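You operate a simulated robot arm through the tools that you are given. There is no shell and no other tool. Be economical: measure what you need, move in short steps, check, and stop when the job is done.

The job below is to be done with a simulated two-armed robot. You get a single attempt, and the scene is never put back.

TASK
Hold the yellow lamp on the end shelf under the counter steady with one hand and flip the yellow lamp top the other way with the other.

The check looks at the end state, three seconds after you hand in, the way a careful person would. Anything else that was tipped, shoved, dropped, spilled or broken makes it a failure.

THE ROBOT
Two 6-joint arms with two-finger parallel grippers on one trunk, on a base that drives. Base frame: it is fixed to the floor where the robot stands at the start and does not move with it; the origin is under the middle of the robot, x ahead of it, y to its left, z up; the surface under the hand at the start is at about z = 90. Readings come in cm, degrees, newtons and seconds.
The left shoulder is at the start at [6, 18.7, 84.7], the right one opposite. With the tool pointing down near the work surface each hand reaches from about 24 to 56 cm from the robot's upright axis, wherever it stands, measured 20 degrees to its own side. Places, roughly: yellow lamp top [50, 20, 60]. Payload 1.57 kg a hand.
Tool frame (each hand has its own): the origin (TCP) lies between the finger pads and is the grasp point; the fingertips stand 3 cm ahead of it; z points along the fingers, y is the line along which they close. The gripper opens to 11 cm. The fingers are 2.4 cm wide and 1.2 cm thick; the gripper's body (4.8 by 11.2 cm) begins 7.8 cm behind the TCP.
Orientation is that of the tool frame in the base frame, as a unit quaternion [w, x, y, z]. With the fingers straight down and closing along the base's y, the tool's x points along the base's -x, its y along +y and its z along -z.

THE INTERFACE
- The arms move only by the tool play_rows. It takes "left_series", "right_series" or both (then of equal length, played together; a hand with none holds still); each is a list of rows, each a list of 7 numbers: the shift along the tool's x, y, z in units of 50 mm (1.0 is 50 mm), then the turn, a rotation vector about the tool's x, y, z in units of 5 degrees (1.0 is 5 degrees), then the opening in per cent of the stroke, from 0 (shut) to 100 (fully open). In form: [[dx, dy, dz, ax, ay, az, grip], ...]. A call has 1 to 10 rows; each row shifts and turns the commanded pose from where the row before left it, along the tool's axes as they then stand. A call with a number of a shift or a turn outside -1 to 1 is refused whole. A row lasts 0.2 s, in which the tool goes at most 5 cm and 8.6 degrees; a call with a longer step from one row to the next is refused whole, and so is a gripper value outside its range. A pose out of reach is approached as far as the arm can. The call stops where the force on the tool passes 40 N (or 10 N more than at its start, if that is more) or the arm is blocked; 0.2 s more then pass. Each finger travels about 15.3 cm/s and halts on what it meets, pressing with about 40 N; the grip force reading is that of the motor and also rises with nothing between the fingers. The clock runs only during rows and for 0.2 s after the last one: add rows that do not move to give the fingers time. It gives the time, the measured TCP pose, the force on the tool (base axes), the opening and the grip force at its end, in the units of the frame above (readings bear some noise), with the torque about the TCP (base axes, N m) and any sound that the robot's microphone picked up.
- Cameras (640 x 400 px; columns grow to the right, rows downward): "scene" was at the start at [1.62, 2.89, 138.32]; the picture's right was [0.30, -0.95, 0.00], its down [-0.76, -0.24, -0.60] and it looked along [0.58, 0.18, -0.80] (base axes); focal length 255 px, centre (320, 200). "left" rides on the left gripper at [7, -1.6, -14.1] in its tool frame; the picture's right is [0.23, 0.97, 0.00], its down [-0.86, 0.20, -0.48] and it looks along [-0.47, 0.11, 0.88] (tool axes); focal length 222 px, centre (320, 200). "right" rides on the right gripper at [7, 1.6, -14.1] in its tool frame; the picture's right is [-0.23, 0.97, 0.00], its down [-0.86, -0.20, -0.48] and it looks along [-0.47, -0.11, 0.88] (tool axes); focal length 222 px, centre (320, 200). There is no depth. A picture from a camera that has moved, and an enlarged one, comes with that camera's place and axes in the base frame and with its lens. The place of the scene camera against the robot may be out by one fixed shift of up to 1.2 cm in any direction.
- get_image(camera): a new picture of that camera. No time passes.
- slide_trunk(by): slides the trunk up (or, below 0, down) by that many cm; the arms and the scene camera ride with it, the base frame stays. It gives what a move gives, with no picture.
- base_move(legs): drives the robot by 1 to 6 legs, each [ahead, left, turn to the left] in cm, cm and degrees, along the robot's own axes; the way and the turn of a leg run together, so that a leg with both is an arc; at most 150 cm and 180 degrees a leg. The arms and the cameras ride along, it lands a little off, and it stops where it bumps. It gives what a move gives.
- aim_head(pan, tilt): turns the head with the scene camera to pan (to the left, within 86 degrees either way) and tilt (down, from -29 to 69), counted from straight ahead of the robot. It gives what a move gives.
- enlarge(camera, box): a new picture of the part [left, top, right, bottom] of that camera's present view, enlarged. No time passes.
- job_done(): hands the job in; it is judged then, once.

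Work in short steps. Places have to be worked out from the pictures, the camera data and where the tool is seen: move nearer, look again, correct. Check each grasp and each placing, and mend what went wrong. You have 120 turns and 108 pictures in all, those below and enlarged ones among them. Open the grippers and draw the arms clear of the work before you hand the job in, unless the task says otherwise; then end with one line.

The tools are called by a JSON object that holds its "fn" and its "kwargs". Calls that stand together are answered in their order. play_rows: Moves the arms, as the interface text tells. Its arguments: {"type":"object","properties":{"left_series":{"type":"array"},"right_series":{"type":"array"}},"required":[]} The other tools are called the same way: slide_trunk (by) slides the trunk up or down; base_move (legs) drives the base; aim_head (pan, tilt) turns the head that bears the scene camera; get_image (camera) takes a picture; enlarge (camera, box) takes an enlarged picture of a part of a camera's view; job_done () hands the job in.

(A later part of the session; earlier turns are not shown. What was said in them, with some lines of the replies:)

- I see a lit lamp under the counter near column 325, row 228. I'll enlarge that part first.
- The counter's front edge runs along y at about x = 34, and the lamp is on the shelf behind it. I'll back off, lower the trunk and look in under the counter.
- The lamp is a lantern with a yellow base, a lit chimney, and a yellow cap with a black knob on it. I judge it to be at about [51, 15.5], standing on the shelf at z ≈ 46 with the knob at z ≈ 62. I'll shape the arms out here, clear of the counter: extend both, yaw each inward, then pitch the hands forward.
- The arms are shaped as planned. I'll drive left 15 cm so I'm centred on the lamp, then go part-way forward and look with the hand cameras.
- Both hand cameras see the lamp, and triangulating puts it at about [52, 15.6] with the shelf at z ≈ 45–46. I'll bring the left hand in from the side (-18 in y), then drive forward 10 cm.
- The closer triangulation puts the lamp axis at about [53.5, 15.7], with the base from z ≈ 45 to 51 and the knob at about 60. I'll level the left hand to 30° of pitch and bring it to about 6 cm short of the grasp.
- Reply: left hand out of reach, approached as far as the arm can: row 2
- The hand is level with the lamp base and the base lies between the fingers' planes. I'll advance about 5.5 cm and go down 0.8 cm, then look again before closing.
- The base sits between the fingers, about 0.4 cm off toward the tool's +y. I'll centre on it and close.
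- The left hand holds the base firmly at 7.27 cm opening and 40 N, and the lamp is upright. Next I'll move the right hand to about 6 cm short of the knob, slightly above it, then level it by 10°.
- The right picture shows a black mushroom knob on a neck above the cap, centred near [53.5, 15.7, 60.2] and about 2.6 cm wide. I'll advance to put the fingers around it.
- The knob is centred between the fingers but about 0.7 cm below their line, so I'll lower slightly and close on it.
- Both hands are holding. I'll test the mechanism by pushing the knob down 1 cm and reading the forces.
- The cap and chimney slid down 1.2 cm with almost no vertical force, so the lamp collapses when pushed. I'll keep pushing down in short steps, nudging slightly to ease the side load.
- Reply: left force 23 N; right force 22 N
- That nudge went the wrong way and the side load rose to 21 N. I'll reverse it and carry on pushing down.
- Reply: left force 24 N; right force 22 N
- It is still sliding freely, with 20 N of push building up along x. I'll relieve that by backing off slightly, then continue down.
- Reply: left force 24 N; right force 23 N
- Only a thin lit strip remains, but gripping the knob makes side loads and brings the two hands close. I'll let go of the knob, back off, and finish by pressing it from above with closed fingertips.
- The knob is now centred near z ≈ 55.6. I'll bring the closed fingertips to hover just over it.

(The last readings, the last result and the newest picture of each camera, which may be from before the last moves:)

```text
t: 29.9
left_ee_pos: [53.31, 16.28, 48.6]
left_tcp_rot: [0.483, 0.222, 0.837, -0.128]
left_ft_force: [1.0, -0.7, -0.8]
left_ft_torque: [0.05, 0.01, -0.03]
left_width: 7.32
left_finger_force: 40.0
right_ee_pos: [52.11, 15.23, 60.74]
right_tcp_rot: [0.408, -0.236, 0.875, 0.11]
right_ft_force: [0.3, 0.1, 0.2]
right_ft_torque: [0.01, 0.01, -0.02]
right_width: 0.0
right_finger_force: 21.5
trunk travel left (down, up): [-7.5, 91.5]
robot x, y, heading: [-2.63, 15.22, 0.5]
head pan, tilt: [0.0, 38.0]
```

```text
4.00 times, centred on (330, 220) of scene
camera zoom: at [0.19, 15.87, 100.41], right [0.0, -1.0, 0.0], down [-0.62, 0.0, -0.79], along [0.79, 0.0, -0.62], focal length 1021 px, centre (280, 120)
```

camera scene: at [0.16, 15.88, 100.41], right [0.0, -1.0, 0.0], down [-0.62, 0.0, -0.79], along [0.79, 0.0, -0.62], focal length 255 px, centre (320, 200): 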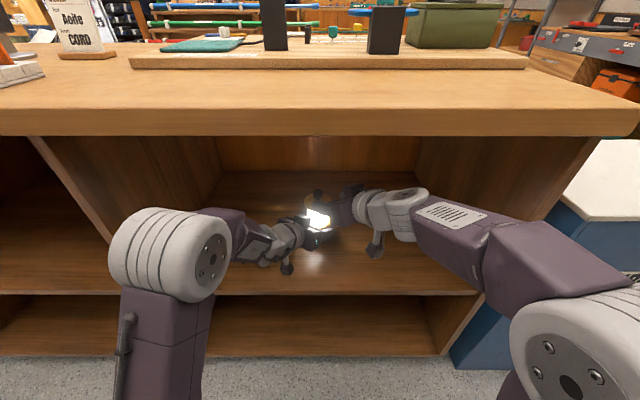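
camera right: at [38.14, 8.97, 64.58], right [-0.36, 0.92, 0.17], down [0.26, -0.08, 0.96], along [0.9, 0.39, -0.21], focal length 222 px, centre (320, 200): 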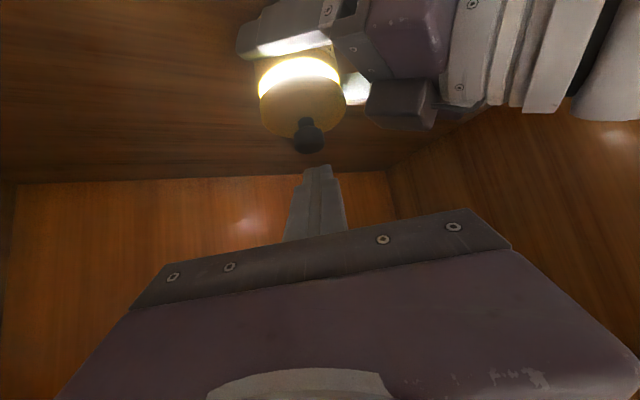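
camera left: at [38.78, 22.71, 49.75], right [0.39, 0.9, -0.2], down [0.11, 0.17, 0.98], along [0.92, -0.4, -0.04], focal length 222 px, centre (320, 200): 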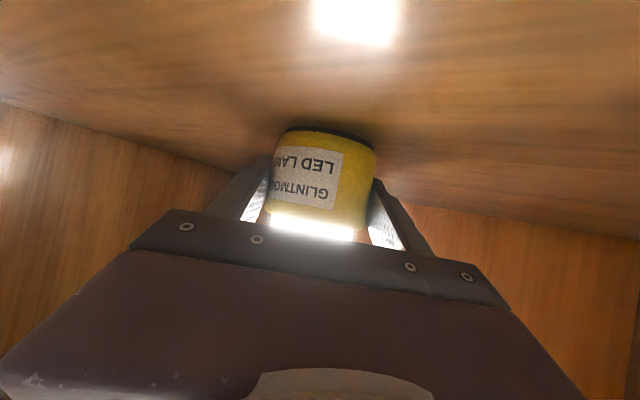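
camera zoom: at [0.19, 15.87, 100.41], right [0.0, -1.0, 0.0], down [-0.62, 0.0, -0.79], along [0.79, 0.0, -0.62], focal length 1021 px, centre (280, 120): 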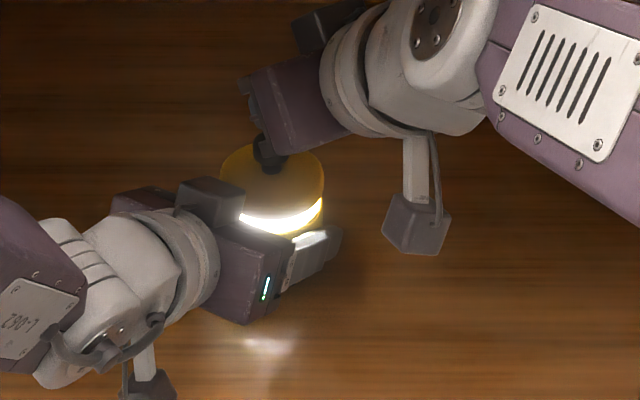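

The fingertips hover just above the knob, about 0.45 cm off to one side. I'll correct that and press down in small steps.

{"fn": "play_rows", "kwargs": {"right_series": [[0, -0.09, 0.02, 0, 0, 0, 0], [0.077, 0, 0.064, 0, 0, 0, 0], [0.077, 0, 0.064, 0, 0, 0, 0], [0.077, 0, 0.064, 0, 0, 0, 0], [0, 0, 0, 0, 0, 0, 0]]}}

{"fn": "get_image", "kwargs": {"camera": "right"}}

{"fn": "enlarge", "kwargs": {"camera": "scene", "box": [270, 170, 390, 270]}}

```text
t: 31.1
left_ee_pos: [53.41, 16.4, 48.7]
left_tcp_rot: [0.483, 0.223, 0.837, -0.129]
left_ft_force: [1.0, -0.4, -0.7]
left_ft_torque: [0.06, 0.05, 0.02]
left_width: 7.28
left_finger_force: 39.6
right_ee_pos: [52.5, 14.84, 59.21]
right_tcp_rot: [0.407, -0.237, 0.875, 0.111]
right_ft_force: [0.0, -0.4, 0.1]
right_ft_torque: [-0.02, -0.02, 0.02]
right_width: 0.0
right_finger_force: 20.9
trunk travel left (down, up): [-7.5, 91.5]
robot x, y, heading: [-2.94, 14.96, 0.1]
head pan, tilt: [0.0, 38.0]
```

```text
69 pictures are left
camera right: at [38.48, 8.48, 63.18], right [-0.36, 0.92, 0.17], down [0.26, -0.08, 0.96], along [0.9, 0.39, -0.21], focal length 222 px, centre (320, 200)
```

right: 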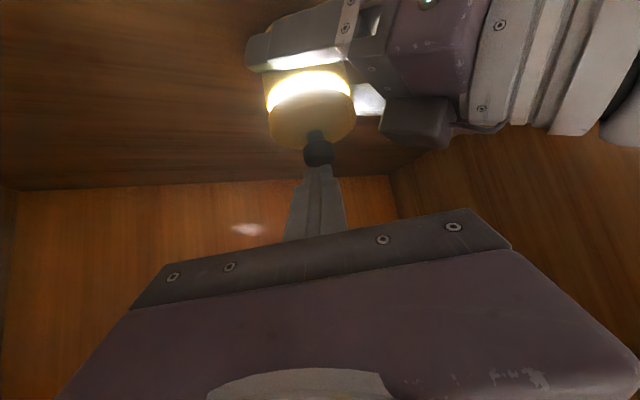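

```text
4.00 times, centred on (330, 220) of scene
camera zoom: at [0.19, 15.87, 100.41], right [0.0, -1.0, 0.0], down [-0.62, 0.0, -0.79], along [0.79, 0.0, -0.62], focal length 1021 px, centre (280, 120)
```

zoom: 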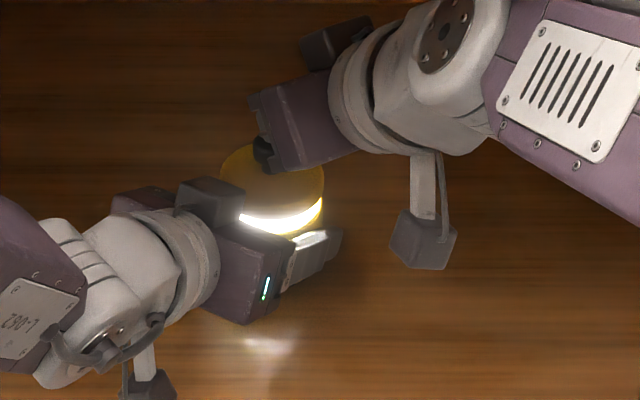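

The fingertips are aligned at the knob's top and no force shows yet. I'll keep pressing down.

{"fn": "play_rows", "kwargs": {"right_series": [[0.077, 0, 0.064, 0, 0, 0, 0], [0.077, 0, 0.064, 0, 0, 0, 0], [0.077, 0, 0.064, 0, 0, 0, 0], [0, 0, 0, 0, 0, 0, 0]]}}

{"fn": "get_image", "kwargs": {"camera": "right"}}

{"fn": "enlarge", "kwargs": {"camera": "scene", "box": [270, 170, 390, 270]}}

```text
t: 32.1
left_ee_pos: [53.33, 16.29, 48.67]
left_tcp_rot: [0.482, 0.223, 0.837, -0.129]
left_ft_force: [1.5, -0.9, -0.3]
left_ft_torque: [0.12, 0.0, -0.02]
left_width: 7.25
left_finger_force: 40.1
right_ee_pos: [52.52, 14.8, 57.83]
right_tcp_rot: [0.408, -0.236, 0.875, 0.11]
right_ft_force: [0.3, 0.1, 0.9]
right_ft_torque: [0.06, -0.02, 0.01]
right_width: 0.0
right_finger_force: 21.3
trunk travel left (down, up): [-7.5, 91.5]
robot x, y, heading: [-3.17, 15.54, 0.2]
head pan, tilt: [0.0, 38.0]
```

```text
67 pictures are left
camera right: at [38.49, 8.4, 61.73], right [-0.36, 0.92, 0.17], down [0.26, -0.08, 0.96], along [0.9, 0.39, -0.21], focal length 222 px, centre (320, 200)
```

right: 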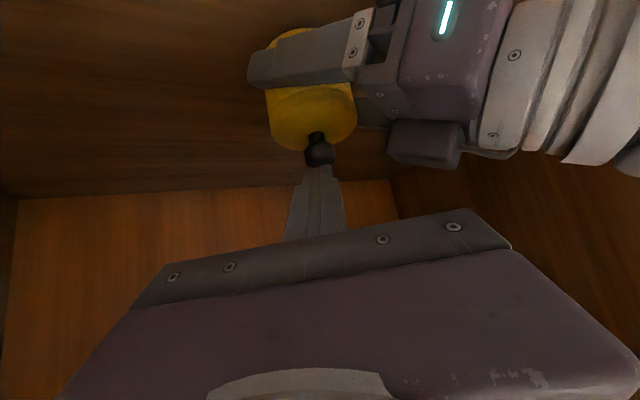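

```text
4.00 times, centred on (330, 220) of scene
camera zoom: at [0.18, 15.87, 100.41], right [0.0, -1.0, 0.0], down [-0.62, 0.0, -0.79], along [0.79, 0.0, -0.62], focal length 1021 px, centre (280, 120)
```

zoom: 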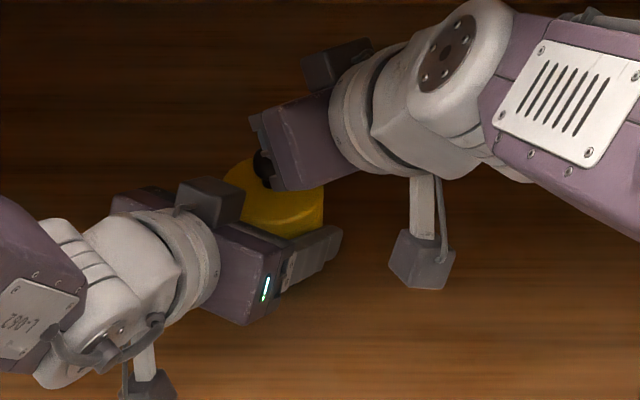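

The lamp has gone dark. I'll press a little further to make sure it is fully seated; the force should now rise.

{"fn": "play_rows", "kwargs": {"right_series": [[0.046, 0, 0.039, 0, 0, 0, 0], [0.046, 0, 0.039, 0, 0, 0, 0], [0.046, 0, 0.039, 0, 0, 0, 0], [0, 0, 0, 0, 0, 0, 0]]}}

{"fn": "enlarge", "kwargs": {"camera": "right", "box": [220, 20, 420, 200]}}

```text
t: 32.9
left_ee_pos: [53.26, 16.31, 48.8]
left_tcp_rot: [0.483, 0.222, 0.837, -0.127]
left_ft_force: [-3.1, 1.8, 5.0]
left_ft_torque: [0.29, 0.04, 0.08]
left_width: 7.28
left_finger_force: 39.9
right_ee_pos: [52.51, 14.73, 57.8]
right_tcp_rot: [0.415, -0.235, 0.872, 0.11]
right_ft_force: [-2.0, -0.7, 4.9]
right_ft_torque: [0.05, -0.03, 0.05]
right_width: 0.0
right_finger_force: 21.1
trunk travel left (down, up): [-7.5, 91.5]
robot x, y, heading: [-2.94, 15.69, 0.6]
head pan, tilt: [0.0, 38.0]
stopped in row 4 (right hand): the force on the tool passed its limit at 43 N (the readings are from after the stop); the commanded pose is now the measured one
```

```text
2.22 times, centred on (320, 110) of right
camera zoom: at [38.43, 8.43, 61.47], right [-0.36, 0.92, 0.17], down [0.24, -0.08, 0.97], along [0.9, 0.39, -0.19], focal length 494 px, centre (320, 400)
```

zoom: 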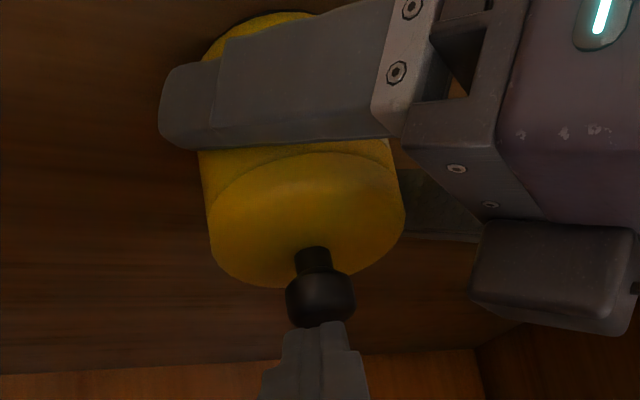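

It hit the end stop at 43 N, with the cap flush on the base and the light off. I'll withdraw the right hand up and back along its line.

{"fn": "play_rows", "kwargs": {"right_series": [[-0.46, 0, -0.386, 0, 0, 0, 0], [0, 0, -0.9, 0, 0, 0, 0], [0.4, 0, -0.8, 0, 0, 0, 0], [0.5, 0, -0.6, 0, 0, 0, 0], [0.5, 0, -0.6, 0, 0, 0, 0]]}}

{"fn": "play_rows", "kwargs": {"left_series": [[0, 0, 0, 0, 0, 0, 75], [0, 0, 0, 0, 0, 0, 100], [0, 0, 0, 0, 0, 0, 100]]}}

{"fn": "get_image", "kwargs": {"camera": "left"}}

{"fn": "get_image", "kwargs": {"camera": "right"}}

```text
t: 34.1
left_ee_pos: [53.29, 16.43, 48.79]
left_tcp_rot: [0.483, 0.222, 0.837, -0.128]
left_ft_force: [-1.0, -0.3, 7.7]
left_ft_torque: [0.12, -0.2, 0.11]
left_width: 7.31
left_finger_force: 40.5
right_ee_pos: [38.84, 6.96, 64.21]
right_tcp_rot: [0.414, -0.235, 0.872, 0.11]
right_ft_force: [-0.2, 0.2, 0.2]
right_ft_torque: [0.02, 0.0, -0.01]
right_width: 0.01
right_finger_force: 21.6
trunk travel left (down, up): [-7.5, 91.5]
robot x, y, heading: [-3.02, 15.04, 0.4]
head pan, tilt: [0.0, 38.0]
```

```text
t: 34.9
left_ee_pos: [53.35, 16.41, 48.65]
left_tcp_rot: [0.482, 0.222, 0.838, -0.127]
left_ft_force: [-0.4, -0.3, 0.2]
left_ft_torque: [0.02, 0.0, 0.01]
left_width: 11.02
left_finger_force: 0.0
right_ee_pos: [38.88, 7.02, 64.27]
right_tcp_rot: [0.413, -0.234, 0.873, 0.109]
right_ft_force: [0.6, 0.1, 0.9]
right_ft_torque: [0.0, -0.01, 0.01]
right_width: 0.0
right_finger_force: 21.7
trunk travel left (down, up): [-7.5, 91.5]
robot x, y, heading: [-3.25, 15.15, 0.5]
head pan, tilt: [0.0, 38.0]
```

```text
64 pictures are left
camera left: at [38.78, 22.75, 49.66], right [0.38, 0.9, -0.2], down [0.11, 0.17, 0.98], along [0.92, -0.4, -0.04], focal length 222 px, centre (320, 200)
```

left: 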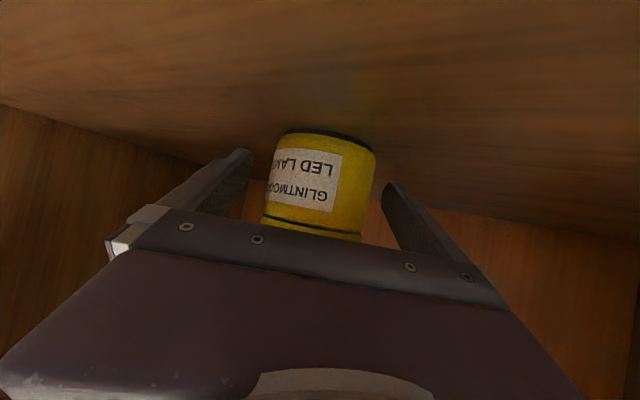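

```text
63 pictures are left
camera right: at [24.81, 0.75, 67.94], right [-0.36, 0.92, 0.17], down [0.25, -0.08, 0.96], along [0.9, 0.39, -0.2], focal length 222 px, centre (320, 200)
```

right: 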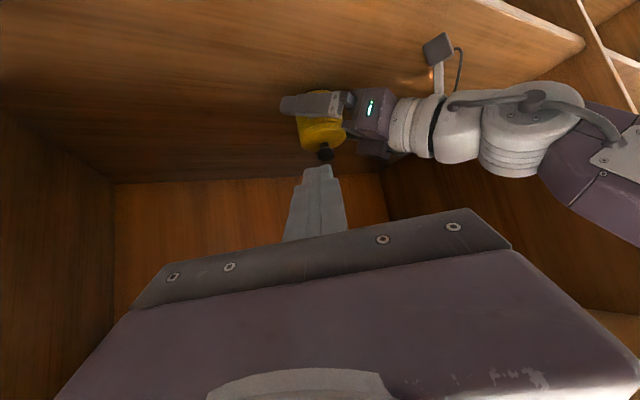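

The left fingers are open and the lamp stands free. I'll withdraw the left hand straight back along its approach, open the right hand, and then back the robot off.

{"fn": "play_rows", "kwargs": {"left_series": [[0.27, 0.02, -0.51, 0, 0, 0, 100], [0.27, 0.02, -0.51, 0, 0, 0, 100], [0.27, 0, -0.51, 0, 0, 0, 100], [0.3, 0, -0.6, 0, 0, 0, 100]], "right_series": [[0, 0, 0, 0, 0, 0, 50], [0, 0, 0, 0, 0, 0, 100], [0, 0, 0, 0, 0, 0, 100], [0, 0, 0, 0, 0, 0, 100]]}}

{"fn": "base_move", "kwargs": {"legs": [[-22, 0, 0]]}}

{"fn": "get_image", "kwargs": {"camera": "scene"}}

{"fn": "enlarge", "kwargs": {"camera": "scene", "box": [270, 140, 370, 230]}}

```text
t: 35.9
left_ee_pos: [43.07, 22.5, 49.35]
left_tcp_rot: [0.482, 0.222, 0.838, -0.128]
left_ft_force: [-0.2, -0.5, 0.6]
left_ft_torque: [0.02, 0.0, 0.0]
left_width: 11.01
left_finger_force: 0.0
right_ee_pos: [38.84, 7.07, 64.08]
right_tcp_rot: [0.414, -0.235, 0.873, 0.11]
right_ft_force: [0.6, -0.1, -0.5]
right_ft_torque: [0.02, 0.01, 0.0]
right_width: 11.0
right_finger_force: 0.0
trunk travel left (down, up): [-7.5, 91.5]
robot x, y, heading: [-2.91, 15.39, 0.1]
head pan, tilt: [0.0, 38.0]
```

```text
t: 37.6
left_ee_pos: [21.2, 22.62, 49.31]
left_tcp_rot: [0.481, 0.22, 0.839, -0.127]
left_ft_force: [0.2, 0.2, -0.2]
left_ft_torque: [0.0, 0.02, -0.01]
left_width: 10.98
left_finger_force: 0.0
right_ee_pos: [17.09, 7.21, 64.27]
right_tcp_rot: [0.413, -0.239, 0.872, 0.112]
right_ft_force: [-0.5, 0.8, 0.8]
right_ft_torque: [0.03, 0.04, 0.02]
right_width: 11.01
right_finger_force: 0.1
trunk travel left (down, up): [-7.5, 91.5]
robot x, y, heading: [-24.66, 14.75, 0.5]
head pan, tilt: [0.0, 38.0]
```

```text
62 pictures are left
camera scene: at [-21.66, 15.75, 100.41], right [0.01, -1.0, 0.0], down [-0.62, -0.01, -0.79], along [0.79, 0.01, -0.62], focal length 255 px, centre (320, 200)
```

scene: 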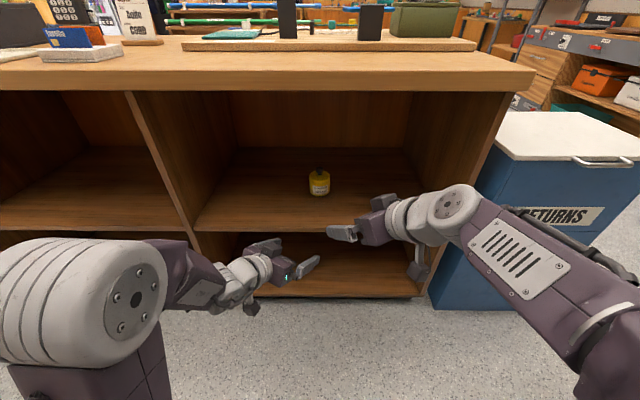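

```text
4.44 times, centred on (320, 185) of scene
camera zoom: at [-21.66, 15.75, 100.41], right [0.01, -1.0, 0.0], down [-0.62, -0.01, -0.79], along [0.79, 0.01, -0.62], focal length 1135 px, centre (320, 267)
```

zoom: 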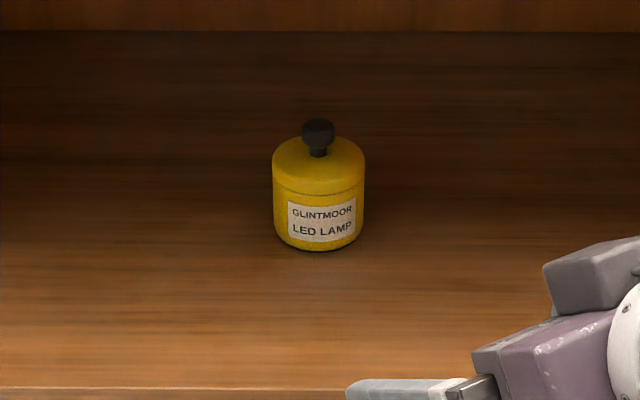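

The lamp stands upright on its shelf with the top fully down and the light off. Both hands are open and clear, so I'm handing in.

{"fn": "job_done", "kwargs": {}}

```text
The job is handed in.
```

The yellow lamp's top has been pushed fully down and its light is off; the lamp stands upright on its shelf, nothing else was disturbed, and the job is handed in.
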